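You operate a simulated robot arm through the tools that you are given. There is no shell and no other tool. Be economical: measure what you need, move in short steps, check, and stop when the job is done.

Carry out the task below with a simulated robot arm. There is one attempt and no reset: what you move stays moved.

TASK
Slot the divider in, put both pairs of socks away and shut the drawer.
Fine: blue socks on the blue felt, green socks on the green felt.

The check looks at the end state, three seconds after you hand in, the way a careful person would. Anything else that was tipped, shoved, dropped, spilled or broken makes it a failure.

THE ROBOT
A 6-joint arm with a two-finger parallel gripper, fixed in place. Base frame: the origin is at the foot of the arm, x ahead of it, y to its left, z up; the work surface is at about z = 84. Readings come in cm, degrees, newtons and seconds.
With the tool pointing down near the work surface it reaches from about 26 to 68 cm from the base axis. Its first joint turns from -66.0 to 66.0 degrees. Payload 2.9 kg.
The tool frame sits at the grasp point between the pads (the TCP): z along the fingers, y along the line on which they close. The tips reach 3 cm beyond it. Largest opening 11 cm; finger width 2, thickness 1; the body of the gripper, 4.8 by 11.2 cm, starts 5.5 cm behind the TCP.
Orientation is that of the tool frame in the base frame, as [roll, pitch, yaw] about the fixed x, y, z axes, in that order (R = Rz(yaw) Ry(pitch) Rx(roll)). With the fingers straight down and closing along the base's y, the tool's x points along the base's -x, its y along +y and its z along -z.

THE INTERFACE
- The arm moves only by the tool nudge_tool. Its argument "deltas" is a list of rows, each a list of 7 numbers: the shift along the tool's x, y, z in units of 30 mm (1.0 is 30 mm), then the turn, a rotation vector about the tool's x, y, z in units of 4 degrees (1.0 is 4 degrees), then the finger opening in cm, from 0 to 11. In form: [[x, y, z, rx, ry, rz, gripper], ...]. A call has 1 to 8 rows; each row shifts and turns the commanded pose from where the row before left it, along the tool's axes as they then stand. A call with a number of a shift or a turn outside -1 to 1 is refused whole. Rows are played at 5 a second. More than 5 cm and 8.6 degrees between two rows, or a gripper value outside its range, and nothing of the call is played. A pose out of reach is approached as far as the arm can. The call stops where the force on the tool passes 40 N (or 10 N more than at its start, if that is more) or the arm is blocked; 0.2 s more then pass. The fingers move at their own pace (about 10.8 cm/s each) and stop on an object; they squeeze with about 27 N. The grip force told is the motor's: it shows also when the fingers shut on nothing. Time passes only in rows, and 0.2 s behind the last, so rows that do not move let the fingers close. The reply holds the time, the measured pose of the TCP, the force on the tool along the base axes, the opening and the grip force, in the units named above and with some noise, and new pictures: "show" is both (left out), scene, wrist or none.
- Cameras (640 x 400 px; columns grow to the right, rows downward): "scene" is fixed at [8.31, 43.82, 138.34]; the picture's right is [-0.71, -0.70, 0.00], its down [-0.42, 0.42, -0.81] and it looks along [0.57, -0.57, -0.59] (base axes); focal length 284 px, centre (320, 200). "wrist" rides on the gripper at [7.2, 1.7, -10.3] in the tool frame; the picture's right is [-0.23, 0.97, 0.00], its down [-0.76, -0.18, -0.62] and it looks along [-0.61, -0.14, 0.78] (tool axes); focal length 222 px, centre (320, 200). There is no depth. A picture from a camera that has moved, and an enlarged one, comes with that camera's place and axes in the base frame and with its lens.
- inspect(camera, box): a new picture of the part [left, top, right, bottom] of that camera's present view, enlarged. It takes no simulated time.
- hand_in(): hands the job in; it is judged then, once.

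Work in short steps. Places have to be worked out from the pictures, the camera data and where the tool is seen: move nearer, look again, correct. Check each grasp and each placing, and mend what went wrong. You have 120 turns and 170 pictures in all, those below and enlarged ones among them. Open the gripper and draw the arm clear of the work before you hand the job in, unless the task says otherwise; then end with one line.

The tools are called after ">>>" by a JSON object that holds its "name" and its "arguments". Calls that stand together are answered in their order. nudge_tool: Moves the arm, as the interface text tells. Its arguments: {"type":"object","properties":{"deltas":{"type":"array","items":{"type":"array","items":{"type":"number"}}},"show":{"type":"string","enum":["both","scene","wrist","none"]}},"required":["deltas"]} The other tools are called the same way: inspect (camera, box) takes an enlarged picture of a part of a camera's view; hand_in () hands the job in.

At the start:

```text
clock: 0.0
tool_pos: [41.33, -7.69, 109.58]
ee_rot: [-180.0, 0.0, -180.0]
contact_force: [0.3, 0.3, 0.8]
grip_width: 11.01
grasp_force: 0.1
```

scene: 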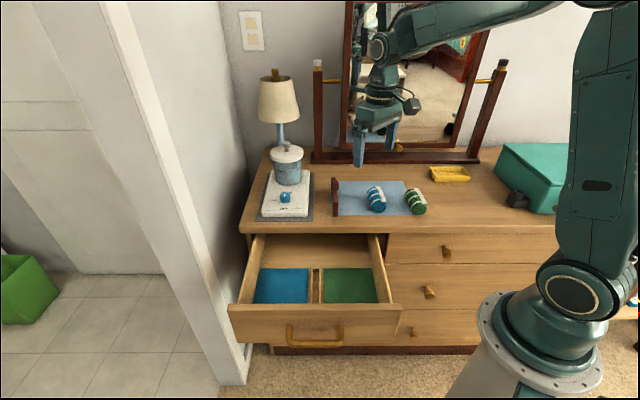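
wrist: 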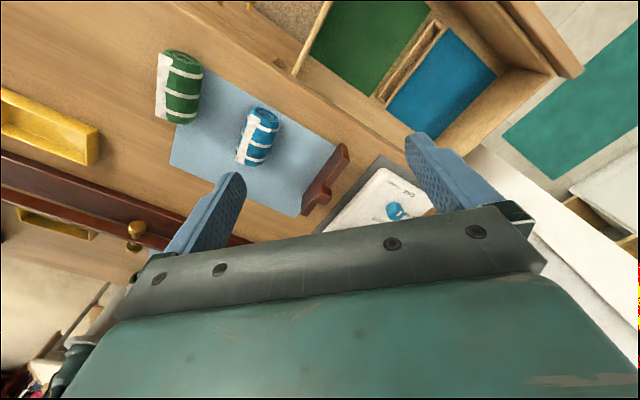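

I'll start with enlarged views of the drawer and the items on the dresser top.

>>> {"name": "inspect", "arguments": {"camera": "scene", "box": [220, 130, 460, 280]}}

>>> {"name": "inspect", "arguments": {"camera": "scene", "box": [220, 220, 420, 345]}}

>>> {"name": "inspect", "arguments": {"camera": "wrist", "box": [140, 0, 600, 230]}}

```text
2.67 times, centred on (340, 205) of scene
camera zoom: at [8.31, 43.82, 138.34], right [-0.71, -0.7, 0.0], down [-0.42, 0.42, -0.81], along [0.57, -0.57, -0.59], focal length 758 px, centre (267, 187)
```

zoom: 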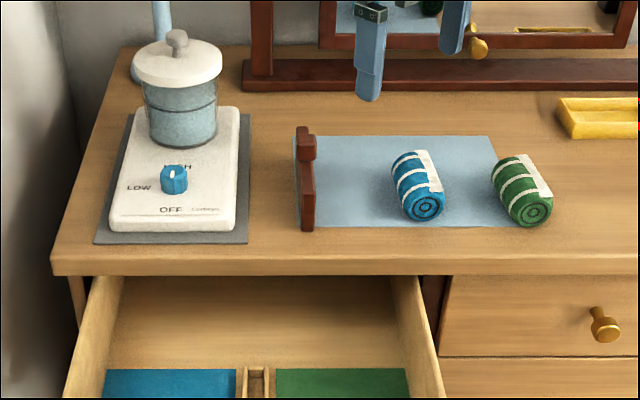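

```text
3.20 times, centred on (320, 282) of scene
camera zoom: at [8.31, 43.82, 138.34], right [-0.71, -0.7, 0.0], down [-0.42, 0.42, -0.81], along [0.57, -0.57, -0.59], focal length 909 px, centre (320, -64)
```

zoom: 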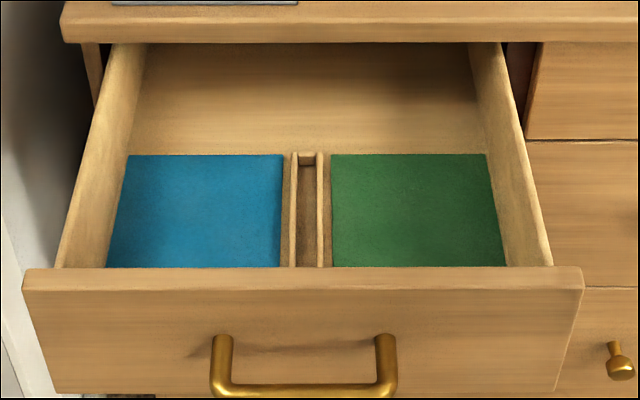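

```text
1.39 times, centred on (370, 115) of wrist
camera zoom: at [34.05, -6.05, 119.87], right [0.23, 0.97, 0.0], down [0.76, -0.18, 0.62], along [0.61, -0.14, -0.78], focal length 309 px, centre (250, 318)
```

zoom: 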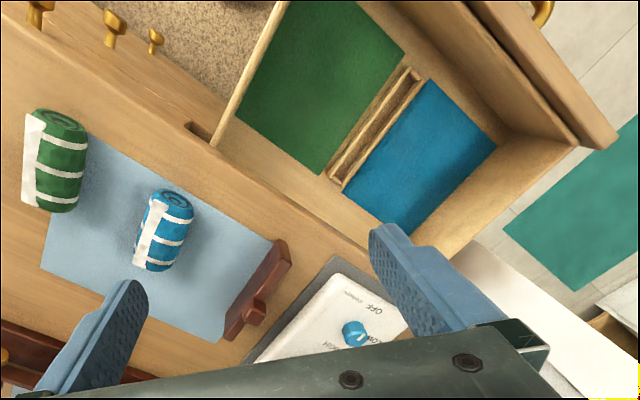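

The dresser is turned about 45° in the base frame. The drawer opens toward (-x,+y), its floor is near z≈69, and the divider stands near (55,-9). I'll turn the gripper 45° in line with the drawer and move over the divider for a closer look.

>>> {"name": "nudge_tool", "arguments": {"deltas": [[-1, 0, 0, 0, 0, 0, 11], [-1, 0, 0, 0, 0, 0, 11], [-1, 0, 0, 0, 0, 0, 11], [0, 0, 0, 0, 0, 1, 11], [0, 0, 0, 0, 0, 1, 11], [0, 0, 0, 0, 0, 1, 11], [0, 0, 0, 0, 0, 1, 11], [0, 0, 0, 0, 0, 1, 11]], "show": "none"}}

>>> {"name": "nudge_tool", "arguments": {"deltas": [[0, 0, 0, 0, 0, 1, 11], [0, 0, 0, 0, 0, 1, 11], [0, 0, 0, 0, 0, 1, 11], [0, 0, 0, 0, 0, 1, 11], [0, 0, 0, 0, 0, 1, 11], [0, 0, 0, 0, 0, 1, 11], [0, 0, 0, 0, 0, 0.25, 11], [0, 0, 0, 0, 0, 0, 11]]}}

```text
clock: 1.8
tool_pos: [50.42, -7.78, 109.45]
ee_rot: [-180.0, 0.0, 160.0]
contact_force: [-0.2, 0.5, 0.5]
grip_width: 11.0
grasp_force: 0.1
```

```text
clock: 3.6
tool_pos: [50.43, -7.71, 109.61]
ee_rot: [-180.0, 0.1, 135.0]
contact_force: [0.4, -0.8, -0.5]
grip_width: 10.98
grasp_force: 0.0
camera wrist: at [46.39, -1.43, 119.85], right [0.85, 0.53, 0.0], down [0.41, -0.66, 0.62], along [0.33, -0.53, -0.78], focal length 222 px, centre (320, 200)
```

scene: 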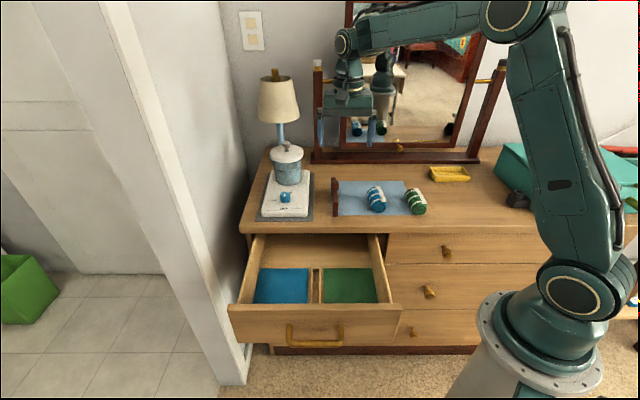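
wrist: 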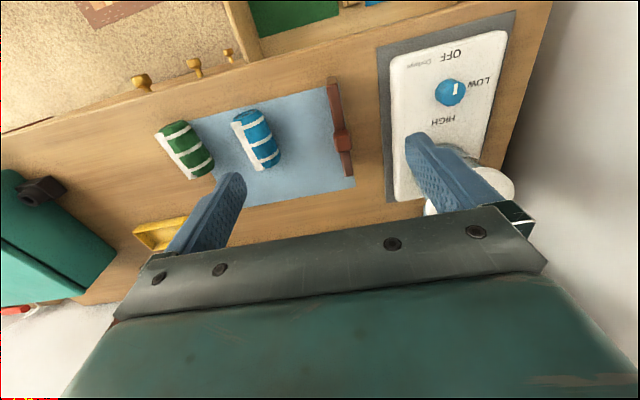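

The divider shows clearly here as a dark red bar with a central knob, so I'll enlarge it.

>>> {"name": "inspect", "arguments": {"camera": "wrist", "box": [220, 60, 420, 220]}}

>>> {"name": "inspect", "arguments": {"camera": "scene", "box": [310, 160, 440, 230]}}

```text
2.50 times, centred on (320, 140) of wrist
camera zoom: at [46.39, -1.43, 119.85], right [0.85, 0.53, 0.0], down [0.41, -0.66, 0.62], along [0.33, -0.53, -0.78], focal length 555 px, centre (320, 350)
```

zoom: 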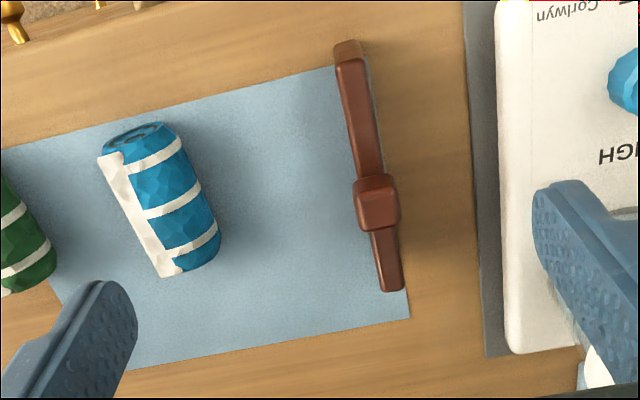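

```text
4.92 times, centred on (375, 195) of scene
camera zoom: at [8.31, 43.82, 138.34], right [-0.71, -0.7, 0.0], down [-0.42, 0.42, -0.81], along [0.57, -0.57, -0.59], focal length 1399 px, centre (49, 225)
```

zoom: 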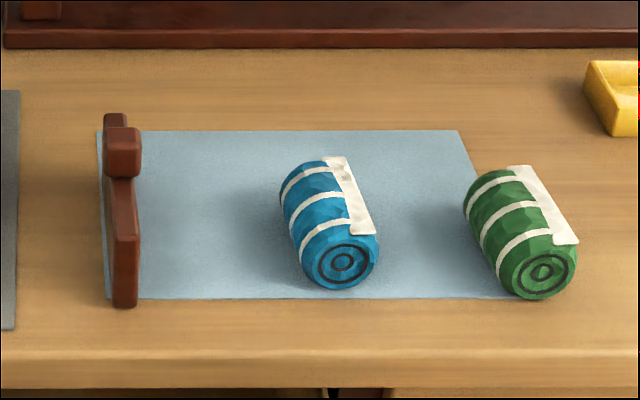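

The divider is a board about 14.5 cm long and 5 cm high, lying along the drawer axis. Its knob is near (55.6,-10.4), z≈90–91. I'll move above the knob with the fingers opened to 6 cm and check the alignment.

>>> {"name": "nudge_tool", "arguments": {"deltas": [[-0.93, 0.3, 0, 0, 0, 0, 6], [-0.93, 0.29, 0, 0, 0, 0, 6], [0, 0, 1, 0, 0, 0, 6], [0, 0, 1, 0, 0, 0, 6], [0, 0, 1, 0, 0, 0, 6], [0, 0, 1, 0, 0, 0, 6], [0, 0, 0, 0, 0, 0, 6]]}}

```text
clock: 5.2
tool_pos: [55.66, -10.41, 97.65]
ee_rot: [-179.9, 0.0, 135.1]
contact_force: [0.2, -0.6, -0.1]
grip_width: 5.98
grasp_force: 0.0
camera wrist: at [51.56, -4.1, 107.95], right [0.85, 0.53, 0.0], down [0.41, -0.66, 0.62], along [0.33, -0.53, -0.78], focal length 222 px, centre (320, 200)
```

scene: 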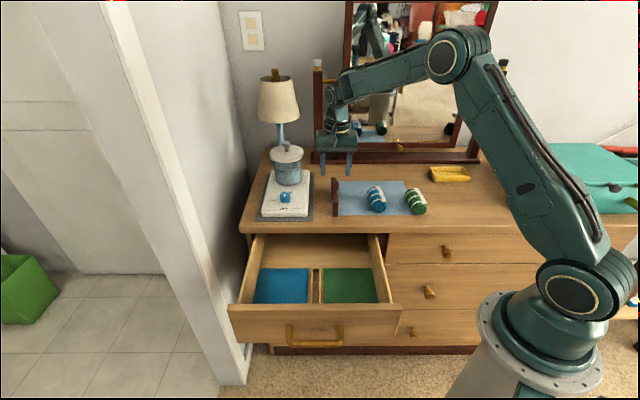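
wrist: 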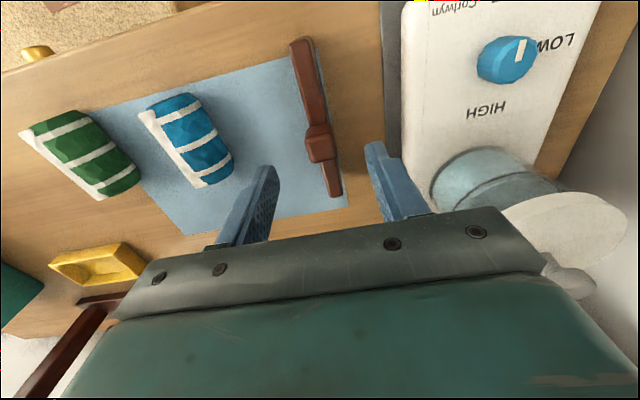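

The knob lies almost straight under the TCP, about 0.5 cm further toward the back. I'll correct for that and descend to grasp height.

>>> {"name": "nudge_tool", "arguments": {"deltas": [[-0.15, -0.05, 0.8, 0, 0, 0, 6], [0, 0, 0.8, 0, 0, 0, 6], [0, 0, 0.9, 0, 0, 0, 6], [0, 0, 0, 0, 0, 0, 6]], "show": "both"}}

>>> {"name": "inspect", "arguments": {"camera": "scene", "box": [300, 110, 420, 230]}}

```text
clock: 6.2
tool_pos: [55.68, -10.89, 90.01]
ee_rot: [179.9, 0.0, 135.1]
contact_force: [-0.7, -0.2, 0.0]
grip_width: 5.98
grasp_force: 0.1
camera wrist: at [51.71, -4.5, 100.37], right [0.85, 0.53, 0.0], down [0.41, -0.66, 0.62], along [0.33, -0.53, -0.78], focal length 222 px, centre (320, 200)
```

scene: 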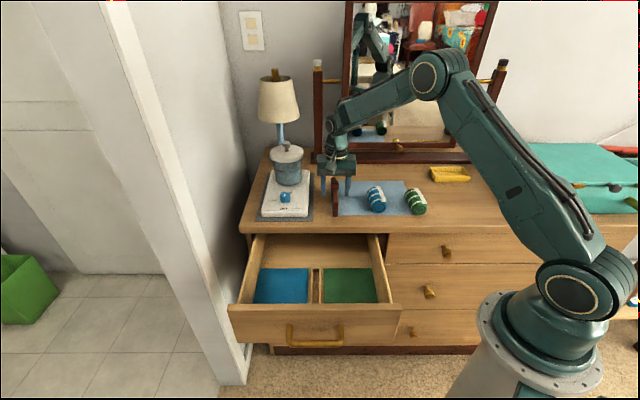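
wrist: 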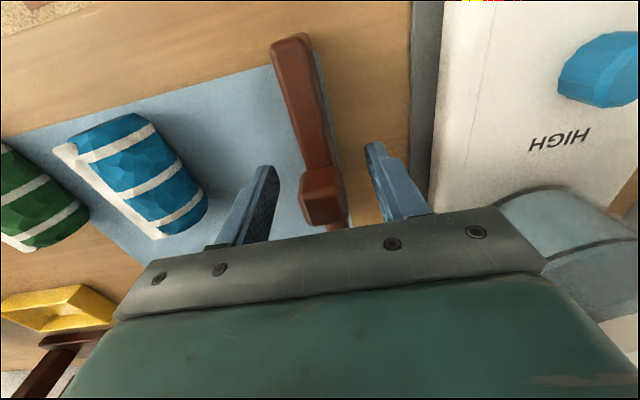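

```text
3.33 times, centred on (360, 170) of scene
camera zoom: at [8.31, 43.82, 138.34], right [-0.71, -0.7, 0.0], down [-0.42, 0.42, -0.81], along [0.57, -0.57, -0.59], focal length 947 px, centre (187, 300)
```

zoom: 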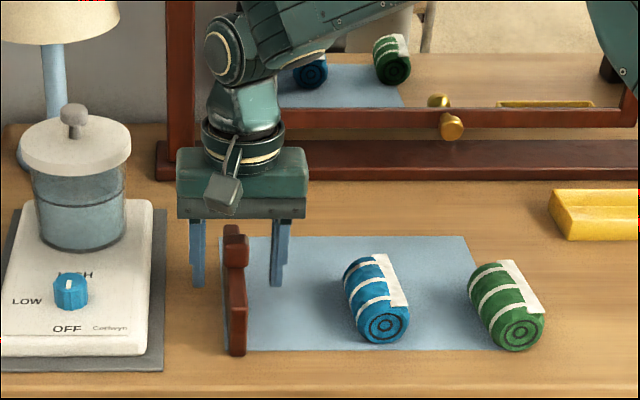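

The knob is centred between the fingers, so I'll close on it.

>>> {"name": "nudge_tool", "arguments": {"deltas": [[0, 0, 0, 0, 0, 0, 3.5], [0, 0, 0, 0, 0, 0, 1], [0, 0, 0, 0, 0, 0, 0.5], [0, 0, 0, 0, 0, 0, 0.5]], "show": "both"}}

```text
clock: 7.2
tool_pos: [55.59, -10.8, 90.17]
ee_rot: [-180.0, 0.0, 135.0]
contact_force: [0.0, 0.5, 0.0]
grip_width: 2.32
grasp_force: 27.2
camera wrist: at [51.71, -4.5, 100.4], right [0.85, 0.53, 0.0], down [0.41, -0.66, 0.62], along [0.33, -0.53, -0.78], focal length 222 px, centre (320, 200)
```

scene: 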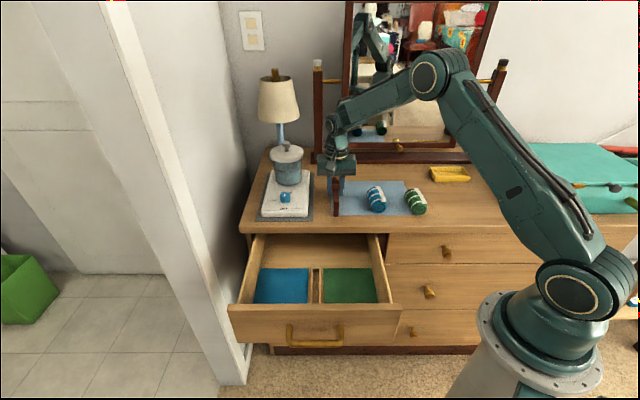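
wrist: 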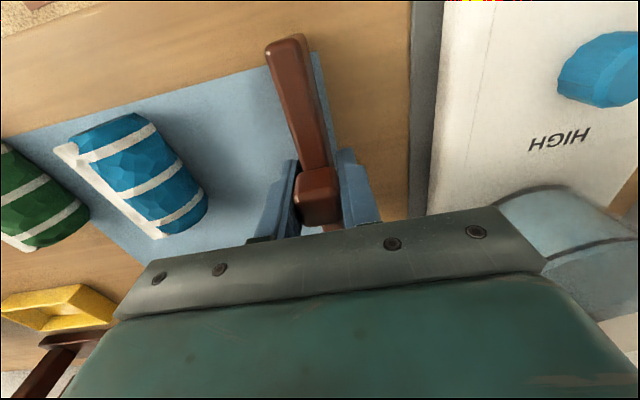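

The grip holds at 2.3 cm. Next I'll lift and carry the divider to above the slot, estimated at (44.5,8.9).

>>> {"name": "nudge_tool", "arguments": {"deltas": [[0, 0, -0.7, 0, 0, 0, 0.5], [0, 0, -1, 0, 0, 0, 0.5], [0, 0, -1, 0, 0, 0, 0.5], [1, 0, 0, 0, 0, 0, 0.5], [1, 0, 0, 0, 0, 0, 0.5], [1, 0, 0, 0, 0, 0, 0.5], [1, 0.5, 0, 0, 0, 0, 0.5], [1, 0.5, 0, 0, 0, 0, 0.5]], "show": "scene"}}

>>> {"name": "nudge_tool", "arguments": {"deltas": [[1, 0.5, 0, 0, 0, 0, 0.5], [1, 0.5, 0, 0, 0, 0, 0.5], [0.2, 0, 0, 0, 0, 0, 0.5], [0, 0, 0, 0, 0, 0, 0.5]], "show": "both"}}

```text
clock: 9.0
tool_pos: [47.31, 1.87, 98.0]
ee_rot: [180.0, 0.0, 135.0]
contact_force: [-0.8, -0.9, -0.6]
grip_width: 2.36
grasp_force: 27.5
```

scene: 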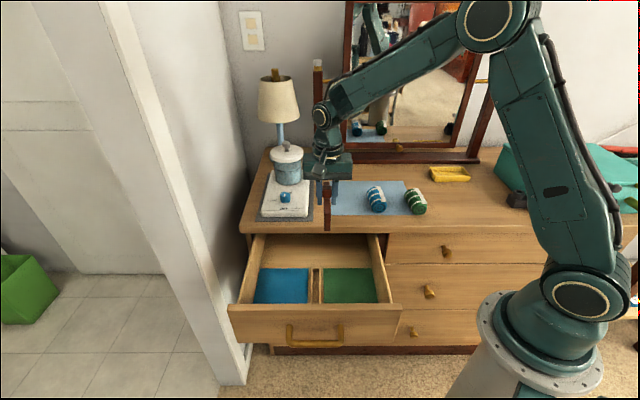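

```text
clock: 10.0
tool_pos: [44.81, 8.75, 98.22]
ee_rot: [-180.0, -0.1, 135.1]
contact_force: [0.6, 1.7, -0.3]
grip_width: 2.34
grasp_force: 26.6
camera wrist: at [40.78, 14.99, 108.51], right [0.85, 0.53, 0.0], down [0.41, -0.66, 0.62], along [0.33, -0.53, -0.78], focal length 222 px, centre (320, 200)
```

scene: 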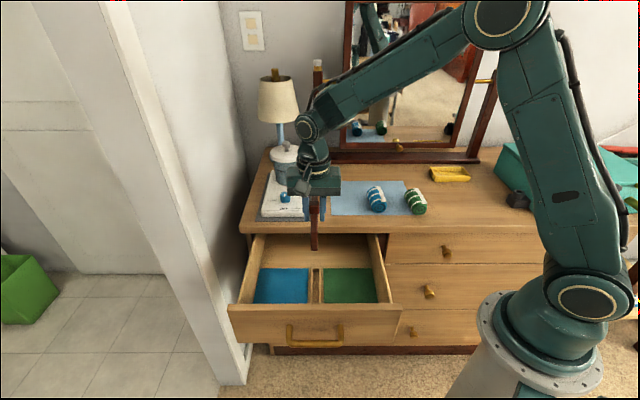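
wrist: 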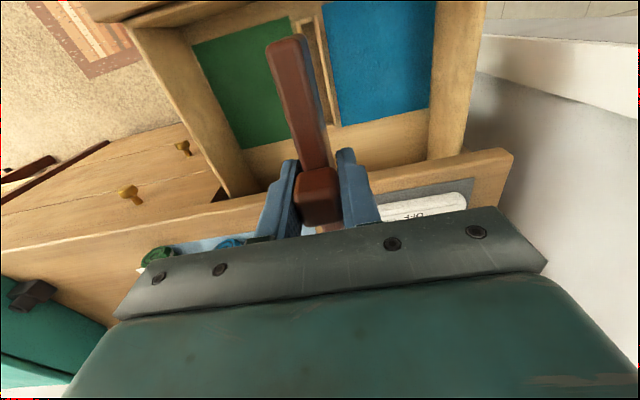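

The divider is now roughly over the slot. I'll enlarge the wrist view to fix the slot's lateral position and both its ends.

>>> {"name": "inspect", "arguments": {"camera": "wrist", "box": [160, 0, 480, 200]}}

>>> {"name": "inspect", "arguments": {"camera": "scene", "box": [270, 190, 370, 310]}}

```text
2.00 times, centred on (320, 100) of wrist
camera zoom: at [40.78, 14.99, 108.51], right [0.85, 0.53, 0.0], down [0.41, -0.66, 0.62], along [0.33, -0.53, -0.78], focal length 444 px, centre (320, 400)
```

zoom: 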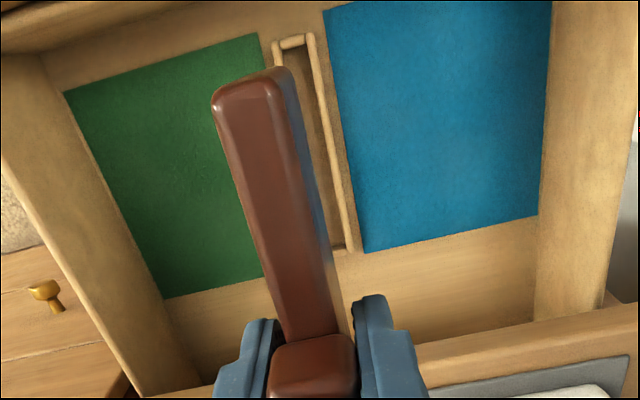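

```text
3.33 times, centred on (320, 250) of scene
camera zoom: at [8.31, 43.82, 138.34], right [-0.71, -0.7, 0.0], down [-0.42, 0.42, -0.81], along [0.57, -0.57, -0.59], focal length 947 px, centre (320, 33)
```

zoom: 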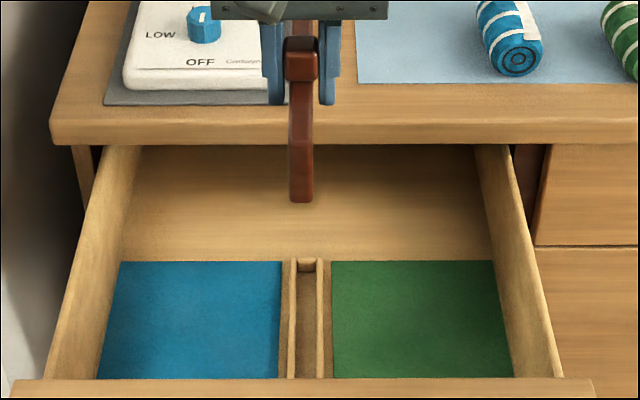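

Both cameras agree: the slot's centre is about (44.35,9.0) with its rail tops near z≈70.5, so the divider needs to move about 0.5 cm outward. I'll lower it most of the way and measure again.

>>> {"name": "nudge_tool", "arguments": {"deltas": [[0.17, -0.04, 0.6, 0, 0, 0, 0.5], [0, 0, 1, 0, 0, 0, 0.5], [0, 0, 1, 0, 0, 0, 0.5], [0, 0, 1, 0, 0, 0, 0.5], [0, 0, 1, 0, 0, 0, 0.5], [0, 0, 1, 0, 0, 0, 0.5], [0, 0, 0, 0, 0, 0, 0.5]], "show": "none"}}

>>> {"name": "inspect", "arguments": {"camera": "wrist", "box": [200, 0, 440, 200]}}

>>> {"name": "inspect", "arguments": {"camera": "scene", "box": [270, 220, 370, 320]}}

```text
clock: 11.6
tool_pos: [44.46, 9.11, 81.17]
ee_rot: [-179.9, 0.0, 135.0]
contact_force: [-0.2, -0.1, 0.3]
grip_width: 2.33
grasp_force: 27.0
```

```text
2.00 times, centred on (320, 100) of wrist
camera zoom: at [40.47, 15.39, 91.49], right [0.85, 0.53, 0.0], down [0.41, -0.66, 0.62], along [0.33, -0.53, -0.78], focal length 444 px, centre (320, 400)
```

zoom: 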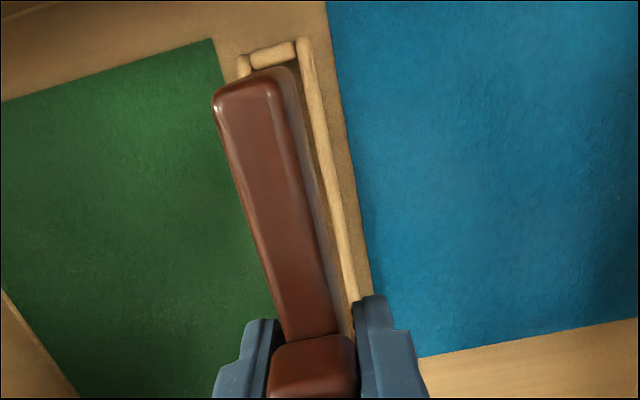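

```text
4.00 times, centred on (320, 270) of scene
camera zoom: at [8.31, 43.82, 138.34], right [-0.71, -0.7, 0.0], down [-0.42, 0.42, -0.81], along [0.57, -0.57, -0.59], focal length 1136 px, centre (320, -80)
```

zoom: 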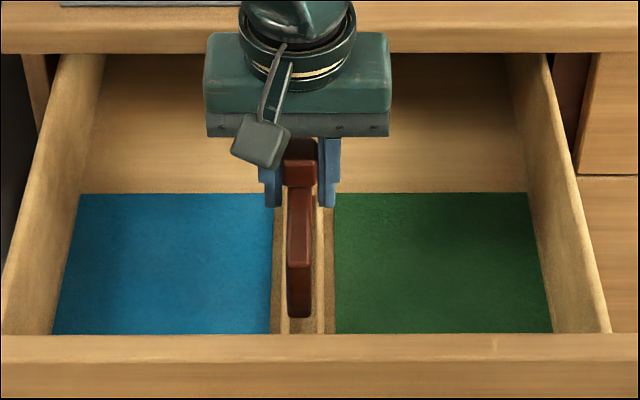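

>>> {"name": "inspect", "arguments": {"camera": "wrist", "box": [290, 5, 380, 65]}}

>>> {"name": "inspect", "arguments": {"camera": "scene", "box": [295, 255, 345, 310]}}

```text
6.67 times, centred on (335, 35) of wrist
camera zoom: at [40.47, 15.39, 91.49], right [0.85, 0.53, 0.0], down [0.41, -0.66, 0.62], along [0.33, -0.53, -0.78], focal length 1481 px, centre (220, 1300)
```

zoom: 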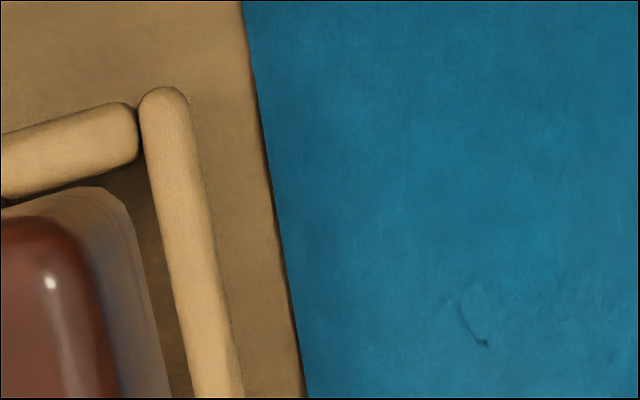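

```text
7.27 times, centred on (320, 282) of scene
camera zoom: at [8.31, 43.82, 138.34], right [-0.71, -0.7, 0.0], down [-0.42, 0.42, -0.81], along [0.57, -0.57, -0.59], focal length 2066 px, centre (320, -400)
```

zoom: 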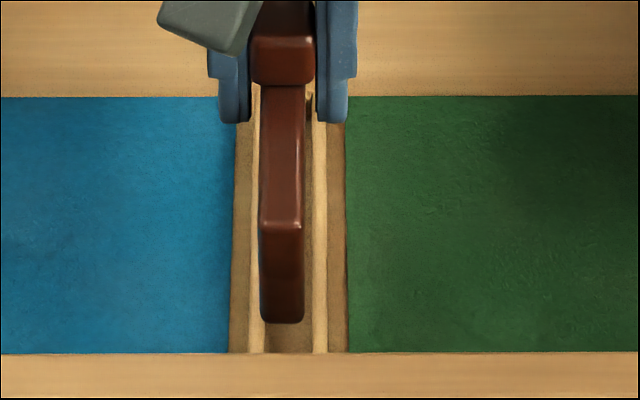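

Laterally the board is in line with the slot, and its front end is just inside the front cap. I'll go down to just above the rails and check again.

>>> {"name": "nudge_tool", "arguments": {"deltas": [[0, 0, 0.5, 0, 0, 0, 0.5], [0, 0, 0.5, 0, 0, 0, 0.5], [0, 0, 0, 0, 0, 0, 0.5]], "show": "none"}}

>>> {"name": "inspect", "arguments": {"camera": "wrist", "box": [270, 0, 370, 80]}}

>>> {"name": "inspect", "arguments": {"camera": "scene", "box": [295, 255, 345, 310]}}

```text
clock: 12.4
tool_pos: [44.33, 9.08, 78.38]
ee_rot: [180.0, 0.0, 135.0]
contact_force: [-0.1, -0.3, -0.9]
grip_width: 2.34
grasp_force: 26.8
```

```text
5.00 times, centred on (320, 40) of wrist
camera zoom: at [40.35, 15.26, 88.72], right [0.85, 0.53, 0.0], down [0.41, -0.66, 0.62], along [0.33, -0.53, -0.78], focal length 1111 px, centre (320, 1000)
```

zoom: 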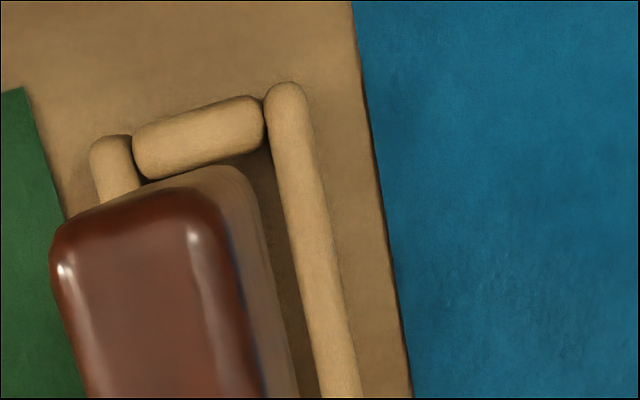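

```text
7.27 times, centred on (320, 282) of scene
camera zoom: at [8.31, 43.82, 138.34], right [-0.71, -0.7, 0.0], down [-0.42, 0.42, -0.81], along [0.57, -0.57, -0.59], focal length 2066 px, centre (320, -400)
```

zoom: 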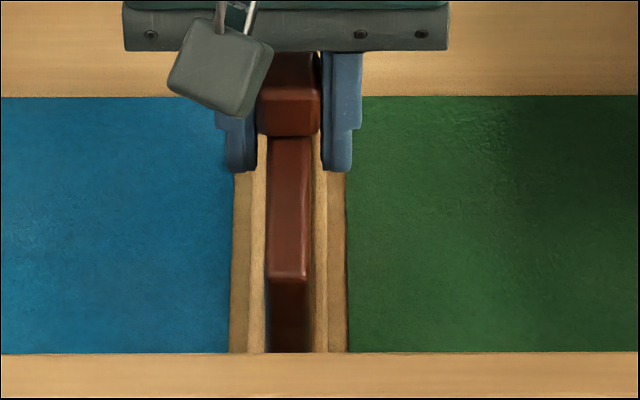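

The board is centred between the rails, and its front end is exactly at the cap's inner edge. I'll shift it about 1.5 mm back and lower slowly while watching the force.

>>> {"name": "nudge_tool", "arguments": {"deltas": [[-0.055, 0, 0, 0, 0, 0, 0.5], [0, 0, 0.2, 0, 0, 0, 0.5], [0, 0, 0.2, 0, 0, 0, 0.5], [0, 0, 0.15, 0, 0, 0, 0.5], [0, 0, 0, 0, 0, 0, 0.5]], "show": "none"}}

>>> {"name": "inspect", "arguments": {"camera": "wrist", "box": [270, 0, 370, 80]}}

>>> {"name": "inspect", "arguments": {"camera": "scene", "box": [295, 255, 345, 310]}}

```text
clock: 13.6
tool_pos: [44.41, 8.84, 76.79]
ee_rot: [179.9, 0.0, 135.0]
contact_force: [0.1, 0.0, -0.7]
grip_width: 2.34
grasp_force: 26.9
```

```text
5.00 times, centred on (320, 40) of wrist
camera zoom: at [40.43, 15.18, 86.96], right [0.85, 0.53, 0.0], down [0.41, -0.66, 0.62], along [0.33, -0.53, -0.78], focal length 1111 px, centre (320, 1000)
```

zoom: 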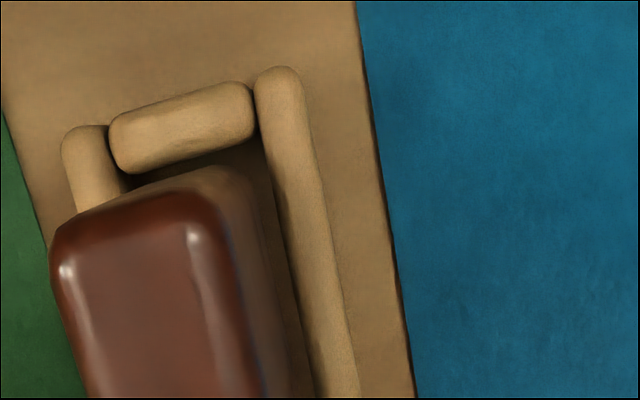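

```text
7.27 times, centred on (320, 282) of scene
camera zoom: at [8.31, 43.82, 138.34], right [-0.71, -0.7, 0.0], down [-0.42, 0.42, -0.81], along [0.57, -0.57, -0.59], focal length 2066 px, centre (320, -400)
```

zoom: 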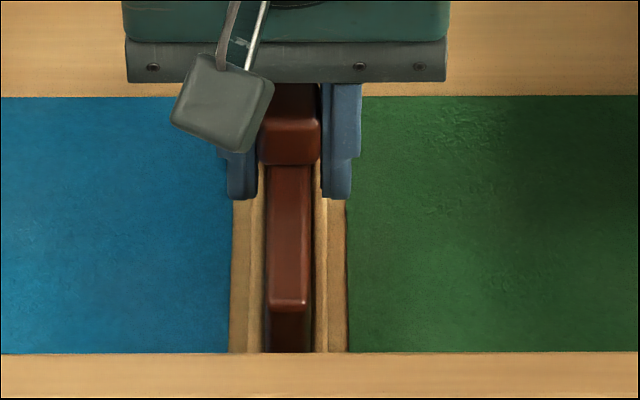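

The gap at the front cap is now visible and there is no contact yet, so I'll continue down.

>>> {"name": "nudge_tool", "arguments": {"deltas": [[0, -0.02, 0.12, 0, 0, 0, 0.5], [0, 0, 0.12, 0, 0, 0, 0.5], [0, 0, 0.12, 0, 0, 0, 0.5], [0, 0, 0.12, 0, 0, 0, 0.5], [0, 0, 0.12, 0, 0, 0, 0.5], [0, 0, 0, 0, 0, 0, 0.5]], "show": "none"}}

>>> {"name": "inspect", "arguments": {"camera": "wrist", "box": [230, 0, 430, 160]}}

>>> {"name": "inspect", "arguments": {"camera": "scene", "box": [280, 220, 360, 310]}}

```text
clock: 15.0
tool_pos: [44.49, 8.75, 74.96]
ee_rot: [179.9, 0.1, 135.1]
contact_force: [2.6, 2.5, 15.5]
grip_width: 2.34
grasp_force: 27.4
```

```text
2.50 times, centred on (330, 80) of wrist
camera zoom: at [40.47, 15.17, 85.27], right [0.85, 0.53, 0.0], down [0.41, -0.66, 0.62], along [0.33, -0.53, -0.78], focal length 555 px, centre (295, 500)
```

zoom: 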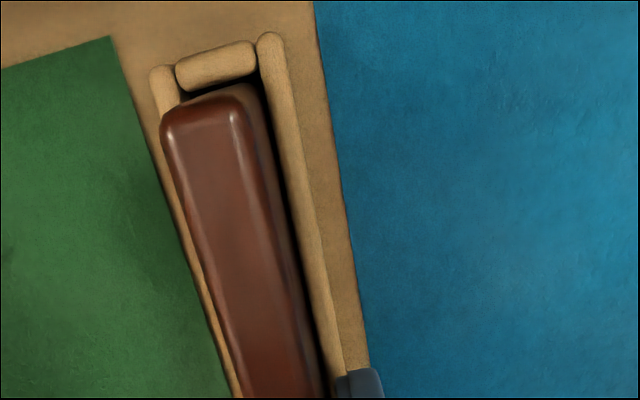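

```text
4.44 times, centred on (320, 265) of scene
camera zoom: at [8.3, 43.82, 138.34], right [-0.71, -0.7, 0.0], down [-0.42, 0.42, -0.81], along [0.57, -0.57, -0.59], focal length 1263 px, centre (320, -89)
```

zoom: 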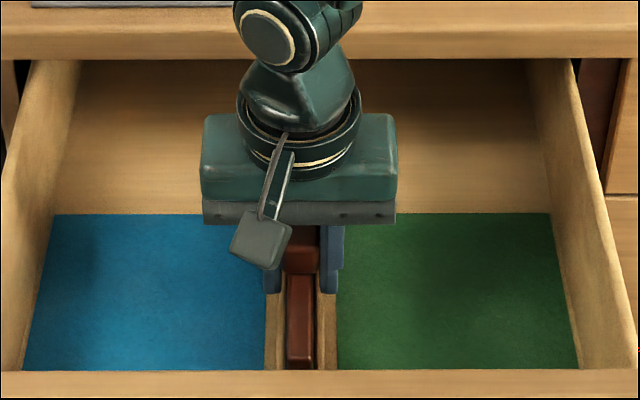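

There is 15 N of contact at z≈75, close to the expected seated height. I'll press slightly more to see whether it is firmly on the floor.

>>> {"name": "nudge_tool", "arguments": {"deltas": [[0, 0, 0.05, 0, 0, 0, 0.5], [0, 0, 0.05, 0, 0, 0, 0.5], [0, 0, 0, 0, 0, 0, 0.5]], "show": "wrist"}}

```text
clock: 15.8
tool_pos: [44.49, 8.78, 74.72]
ee_rot: [179.8, 0.1, 135.0]
contact_force: [6.9, 6.4, 24.1]
grip_width: 2.34
grasp_force: 26.8
camera wrist: at [40.48, 15.12, 84.98], right [0.85, 0.53, 0.0], down [0.41, -0.66, 0.62], along [0.33, -0.53, -0.78], focal length 222 px, centre (320, 200)
```

wrist: 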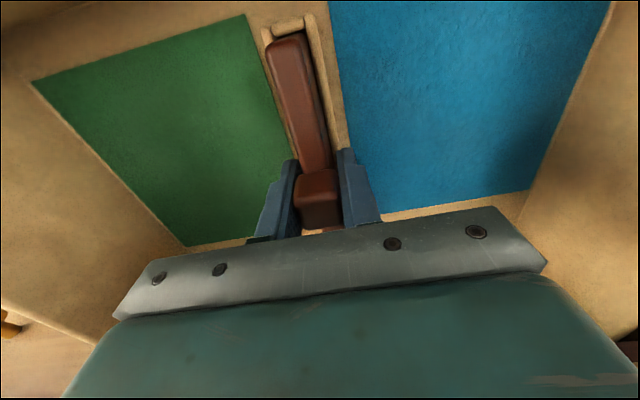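

The lateral force shows the board rubbing the green-side rail. I'll shift about 1 mm toward blue and ease down.

>>> {"name": "nudge_tool", "arguments": {"deltas": [[0, 0.03, 0, 0, 0, 0, 0.5], [0, 0.01, 0, 0, 0, 0, 0.5], [0, 0, 0, 0, 0, 0, 0.5]], "show": "none"}}

>>> {"name": "nudge_tool", "arguments": {"deltas": [[0, 0, 0.05, 0, 0, 0, 0.5], [0, 0, 0.05, 0, 0, 0, 0.5], [0, 0, 0, 0, 0, 0, 0.5]], "show": "none"}}

>>> {"name": "inspect", "arguments": {"camera": "wrist", "box": [230, 0, 430, 160]}}

```text
clock: 16.6
tool_pos: [44.56, 8.83, 74.52]
ee_rot: [180.0, 0.1, 135.0]
contact_force: [5.4, 3.8, 24.9]
grip_width: 2.33
grasp_force: 27.5
```

```text
clock: 17.4
tool_pos: [44.44, 8.97, 74.32]
ee_rot: [179.8, 0.0, 135.1]
contact_force: [6.1, 3.8, 24.2]
grip_width: 2.33
grasp_force: 27.0
```

```text
2.50 times, centred on (330, 80) of wrist
camera zoom: at [40.48, 15.18, 84.67], right [0.85, 0.53, 0.0], down [0.41, -0.66, 0.62], along [0.33, -0.53, -0.78], focal length 555 px, centre (295, 500)
```

zoom: 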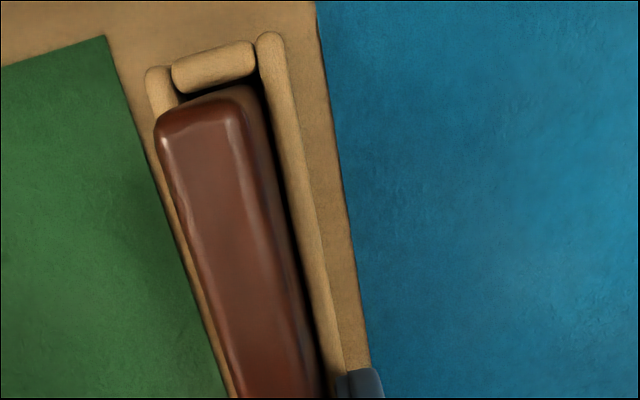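

The board now stays put while the fingers slip down the knob at a steady force, so it is resting on something. I'll release, back up and check how it sits.

>>> {"name": "nudge_tool", "arguments": {"deltas": [[0, 0, 0, 0, 0, 0, 3.5], [0, 0, 0, 0, 0, 0, 4.5], [0, 0, -0.5, 0, 0, 0, 4.5], [0, 0, -1, 0, 0, 0, 4.5], [0, 0, -1, 0, 0, 0, 4.5], [0, 0, -1, 0, 0, 0, 4.5], [0, 0, -1, 0, 0, 0, 4.5], [0, 0, -1, 0, 0, 0, 4.5]], "show": "both"}}

>>> {"name": "inspect", "arguments": {"camera": "scene", "box": [270, 240, 370, 310]}}

>>> {"name": "inspect", "arguments": {"camera": "wrist", "box": [200, 0, 440, 200]}}

```text
clock: 19.2
tool_pos: [44.27, 8.93, 90.79]
ee_rot: [-180.0, 0.1, 135.0]
contact_force: [-0.1, 0.6, 0.4]
grip_width: 4.48
grasp_force: 0.1
camera wrist: at [40.33, 15.24, 101.06], right [0.85, 0.53, 0.0], down [0.41, -0.66, 0.62], along [0.33, -0.53, -0.78], focal length 222 px, centre (320, 200)
```

scene: 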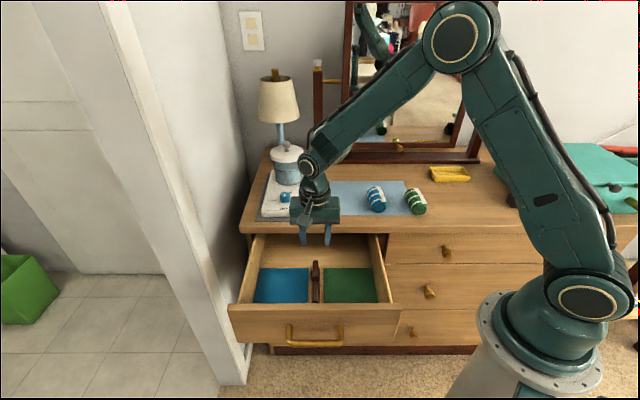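
wrist: 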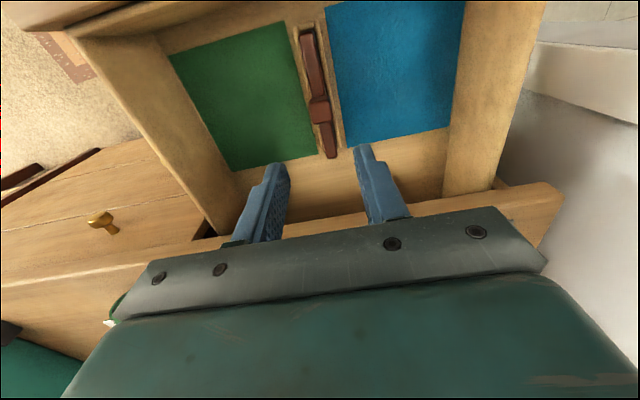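

```text
5.71 times, centred on (320, 275) of scene
camera zoom: at [8.31, 43.82, 138.34], right [-0.71, -0.7, 0.0], down [-0.42, 0.42, -0.81], along [0.57, -0.57, -0.59], focal length 1624 px, centre (320, -229)
```

zoom: 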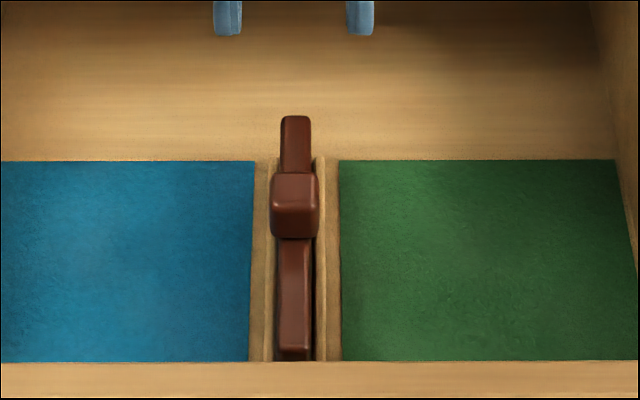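

```text
2.00 times, centred on (320, 100) of wrist
camera zoom: at [40.33, 15.24, 101.06], right [0.85, 0.53, 0.0], down [0.41, -0.66, 0.62], along [0.33, -0.53, -0.78], focal length 444 px, centre (320, 400)
```

zoom: 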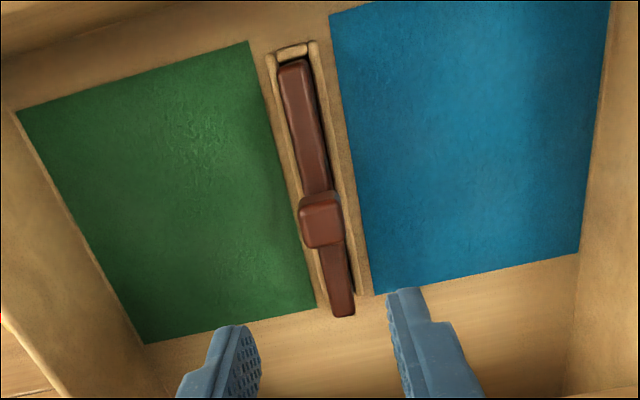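

The divider sits level on the drawer floor between both end stops (its top is at z≈74.5 at both ends). Next is the blue sock roll near (46,-18.6), whose axis runs along the drawer direction. I'll move above it.

>>> {"name": "nudge_tool", "arguments": {"deltas": [[0, 0, -1, 0, 0, 0, 8], [0, 0, -1, 0, 0, 0, 8], [-1, -0.87, 0, 0, 0, 0, 8], [-1, -0.87, 0, 0, 0, 0, 8], [-1, -0.87, 0, 0, 0, 0, 8], [-1, -0.87, 0, 0, 0, 0, 8], [-1, -0.87, 0, 0, 0, 0, 8], [-1, -0.87, 0, 0, 0, 0, 8]], "show": "none"}}

>>> {"name": "nudge_tool", "arguments": {"deltas": [[-0.9, -0.87, 0, 0, 0, 0, 8], [0, 0, 0, 0, 0, 0, 8]], "show": "both"}}

```text
clock: 21.0
tool_pos: [45.99, -14.99, 96.8]
ee_rot: [-180.0, 0.1, 135.0]
contact_force: [-0.3, -0.6, 0.2]
grip_width: 7.97
grasp_force: 0.0
```

```text
clock: 21.6
tool_pos: [46.2, -18.78, 96.81]
ee_rot: [-180.0, -0.1, 135.0]
contact_force: [-0.3, 0.0, 0.2]
grip_width: 8.02
grasp_force: 0.0
camera wrist: at [42.14, -12.56, 107.16], right [0.85, 0.53, 0.0], down [0.41, -0.66, 0.62], along [0.33, -0.53, -0.78], focal length 222 px, centre (320, 200)
```

scene: 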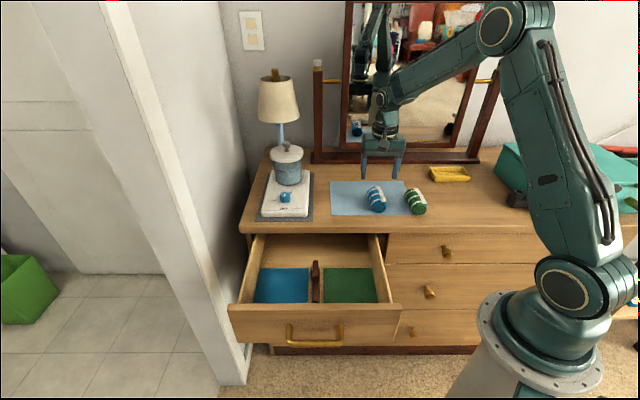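
wrist: 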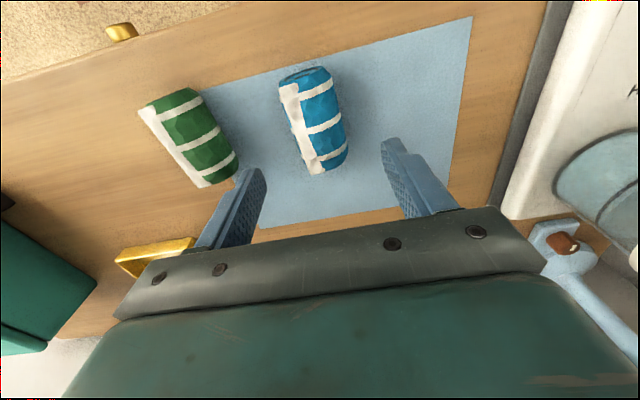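

The blue roll's centre works out at (45.4,-18.3). I'll correct for that and descend to z≈87.6.

>>> {"name": "nudge_tool", "arguments": {"deltas": [[0.3, -0.075, 0.5, 0, 0, 0, 8], [0, 0, 0.8, 0, 0, 0, 8], [0, 0, 0.8, 0, 0, 0, 8], [0, 0, 0.6, 0, 0, 0, 8], [0, 0, 0.35, 0, 0, 0, 8], [0, 0, 0, 0, 0, 0, 8]], "show": "both"}}

```text
clock: 23.0
tool_pos: [45.3, -18.05, 87.61]
ee_rot: [-179.9, 0.0, 135.0]
contact_force: [-0.3, -0.6, -0.3]
grip_width: 7.98
grasp_force: 0.0
camera wrist: at [41.33, -11.87, 97.95], right [0.85, 0.53, 0.0], down [0.41, -0.66, 0.62], along [0.33, -0.53, -0.78], focal length 222 px, centre (320, 200)
```

scene: 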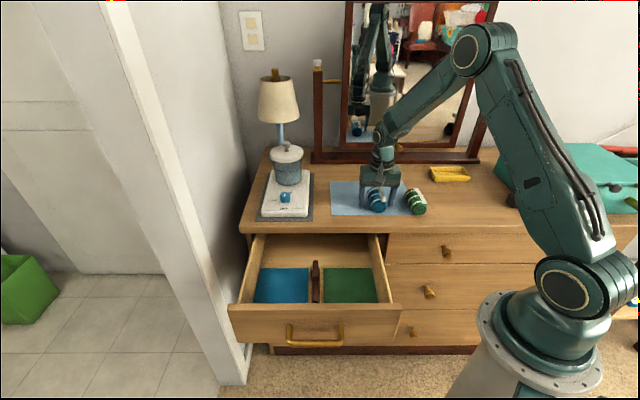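
wrist: 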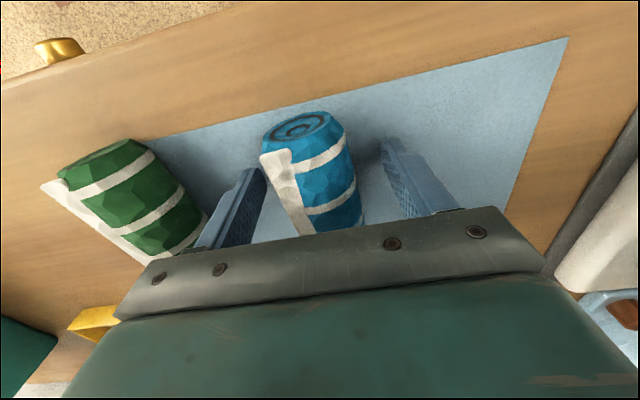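

The blue roll lies between the fingers and the green one is clear, so I'll close.

>>> {"name": "nudge_tool", "arguments": {"deltas": [[0, 0, 0, 0, 0, 0, 5.5], [0, 0, 0, 0, 0, 0, 4], [0, 0, 0, 0, 0, 0, 3], [0, 0, 0, 0, 0, 0, 3]], "show": "none"}}

>>> {"name": "nudge_tool", "arguments": {"deltas": [[0, 0, -0.5, 0, 0, 0, 3], [0, 0, -1, 0, 0, 0, 3], [0, 0, -1, 0, 0, 0, 3], [0, 0, -1, 0, 0, 0, 3], [0, 0, 0, 0, 0, 0, 3]], "show": "both"}}

```text
clock: 24.0
tool_pos: [45.37, -18.05, 87.67]
ee_rot: [180.0, 0.0, 134.9]
contact_force: [0.3, -0.1, 1.1]
grip_width: 4.44
grasp_force: 27.2
```

```text
clock: 25.2
tool_pos: [45.39, -18.2, 98.21]
ee_rot: [-180.0, -0.1, 135.1]
contact_force: [-0.6, 0.5, 0.3]
grip_width: 4.47
grasp_force: 27.5
camera wrist: at [41.41, -11.83, 108.61], right [0.85, 0.53, 0.0], down [0.41, -0.66, 0.62], along [0.33, -0.53, -0.78], focal length 222 px, centre (320, 200)
```

scene: 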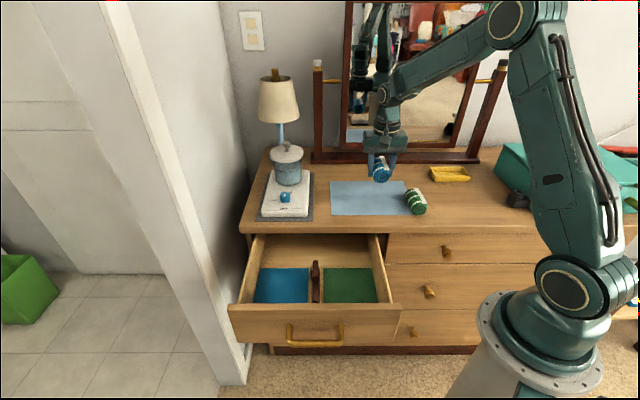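
wrist: 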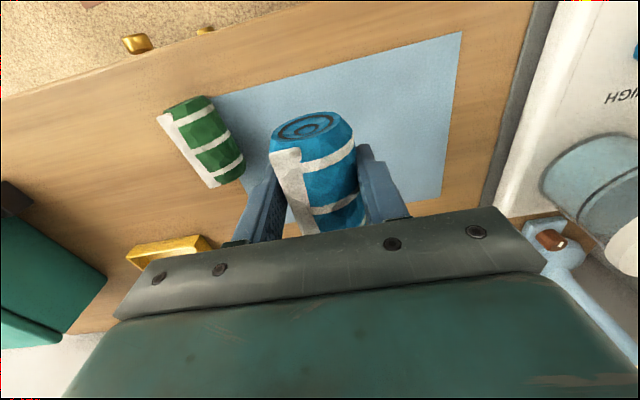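

The blue roll is held at 4.45 cm. I'll carry it out over the drawer to the centre of the blue felt, about (51.2,16).

>>> {"name": "nudge_tool", "arguments": {"deltas": [[1, 0.5, 0, 0, 0, 0, 3], [1, 0.7, 0, 0, 0, 0, 3], [1, 0.9, 0, 0, 0, 0, 3], [1, 0.9, 0, 0, 0, 0, 3], [0.8, 0.95, 0, 0, 0, 0, 3], [0.8, 0.95, 0, 0, 0, 0, 3], [0.6, 0.95, 0, 0, 0, 0, 3], [0.48, 0.95, 0, 0, 0, 0, 3]], "show": "none"}}

>>> {"name": "nudge_tool", "arguments": {"deltas": [[0, 0.9, 0, 0, 0, 0, 3], [0, 0.9, 0, 0, 0, 0, 3], [0, 0.84, 0, 0, 0, 0, 3], [0, 0, 0, 0, 0, 0, 3]], "show": "both"}}

```text
clock: 27.0
tool_pos: [45.55, 10.56, 98.22]
ee_rot: [-180.0, 0.1, 135.0]
contact_force: [-0.4, 0.6, -0.4]
grip_width: 4.44
grasp_force: 26.8
```

```text
clock: 28.0
tool_pos: [51.23, 16.07, 98.27]
ee_rot: [179.9, 0.1, 135.0]
contact_force: [-0.1, -0.4, -0.6]
grip_width: 4.45
grasp_force: 27.0
camera wrist: at [47.22, 22.32, 108.49], right [0.85, 0.53, 0.0], down [0.41, -0.66, 0.62], along [0.33, -0.53, -0.78], focal length 222 px, centre (320, 200)
```

scene: 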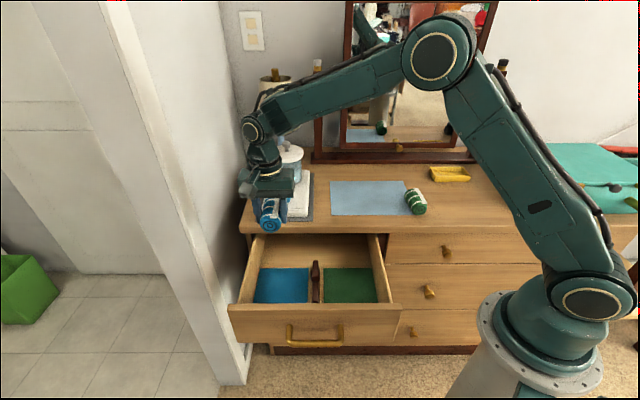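
wrist: 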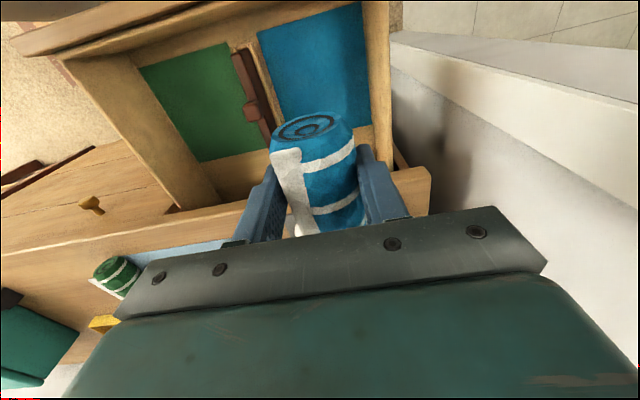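

The roll is aligned over the blue felt. I'll lower it in two stages, watching clearance to the wall and the drawer sides.

>>> {"name": "nudge_tool", "arguments": {"deltas": [[0, 0, 0.9, 0, 0, 0, 3], [0, 0, 0.9, 0, 0, 0, 3], [0, 0, 0.9, 0, 0, 0, 3], [0, 0, 0.9, 0, 0, 0, 3], [0, 0, 0.9, 0, 0, 0, 3], [0, 0, 0.9, 0, 0, 0, 3], [0, 0, 0, 0, 0, 0, 3]], "show": "both"}}

```text
clock: 29.6
tool_pos: [51.21, 16.12, 81.83]
ee_rot: [-180.0, -0.1, 135.0]
contact_force: [0.3, 0.0, -1.4]
grip_width: 4.43
grasp_force: 27.3
camera wrist: at [47.27, 22.37, 92.14], right [0.85, 0.53, 0.0], down [0.41, -0.66, 0.62], along [0.33, -0.53, -0.78], focal length 222 px, centre (320, 200)
```

scene: 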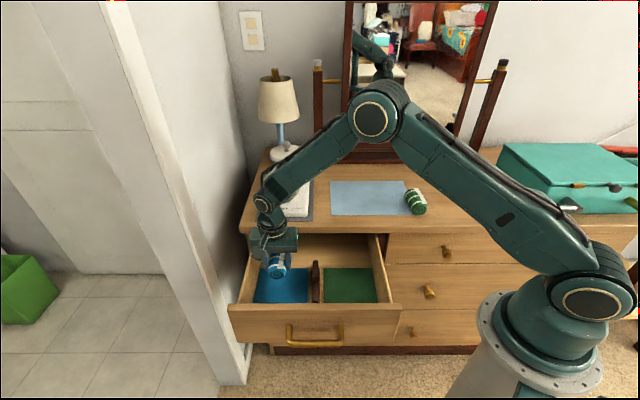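
wrist: 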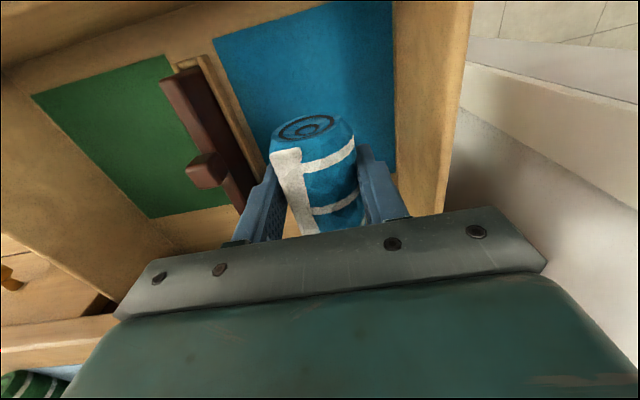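

The body clears the drawer side by about 2 cm. I'll continue down gently to the felt.

>>> {"name": "nudge_tool", "arguments": {"deltas": [[0, 0, 0.8, 0, 0, 0, 3], [0, 0, 0.8, 0, 0, 0, 3], [0, 0, 0.7, 0, 0, 0, 3], [0, 0, 0.2, 0, 0, 0, 3], [0, 0, 0.2, 0, 0, 0, 3], [0, 0, 0.1, 0, 0, 0, 3], [0, 0, 0, 0, 0, 0, 3]], "show": "both"}}

```text
clock: 31.2
tool_pos: [51.27, 15.95, 73.6]
ee_rot: [180.0, 0.0, 134.9]
contact_force: [-0.2, -0.7, -0.1]
grip_width: 4.45
grasp_force: 26.8
camera wrist: at [47.27, 22.28, 83.87], right [0.85, 0.53, 0.0], down [0.41, -0.66, 0.62], along [0.33, -0.53, -0.78], focal length 222 px, centre (320, 200)
```

scene: 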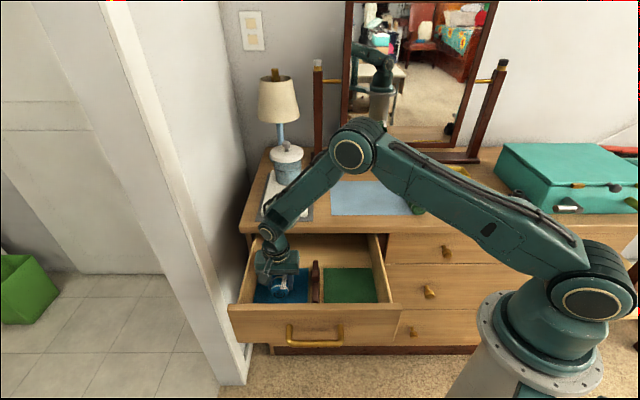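
wrist: 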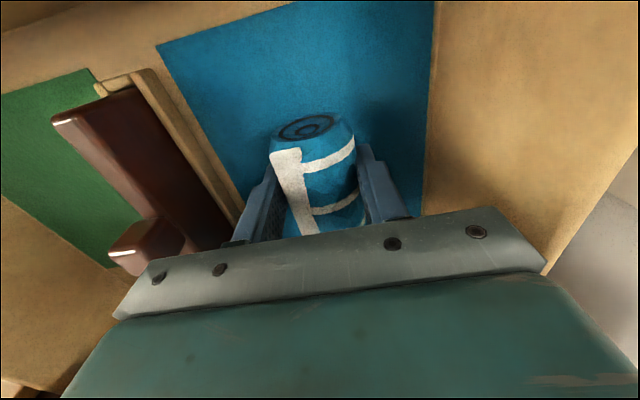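

There's no contact yet at z=73.6, so I'll ease further down until it touches.

>>> {"name": "nudge_tool", "arguments": {"deltas": [[0, 0, 0.1, 0, 0, 0, 3], [0, 0, 0.1, 0, 0, 0, 3], [0, 0, 0, 0, 0, 0, 3]], "show": "none"}}

```text
clock: 32.0
tool_pos: [51.19, 15.88, 73.0]
ee_rot: [-180.0, 0.0, 134.9]
contact_force: [0.1, -0.6, -1.0]
grip_width: 4.43
grasp_force: 27.2
```

>>> {"name": "nudge_tool", "arguments": {"deltas": [[0, 0, 0.07, 0, 0, 0, 3], [0, 0, 0.07, 0, 0, 0, 3], [0, 0, 0, 0, 0, 0, 3]], "show": "none"}}

```text
clock: 32.8
tool_pos: [51.41, 15.92, 72.56]
ee_rot: [179.9, 0.0, 135.1]
contact_force: [0.1, -0.3, 0.2]
grip_width: 4.43
grasp_force: 27.4
```

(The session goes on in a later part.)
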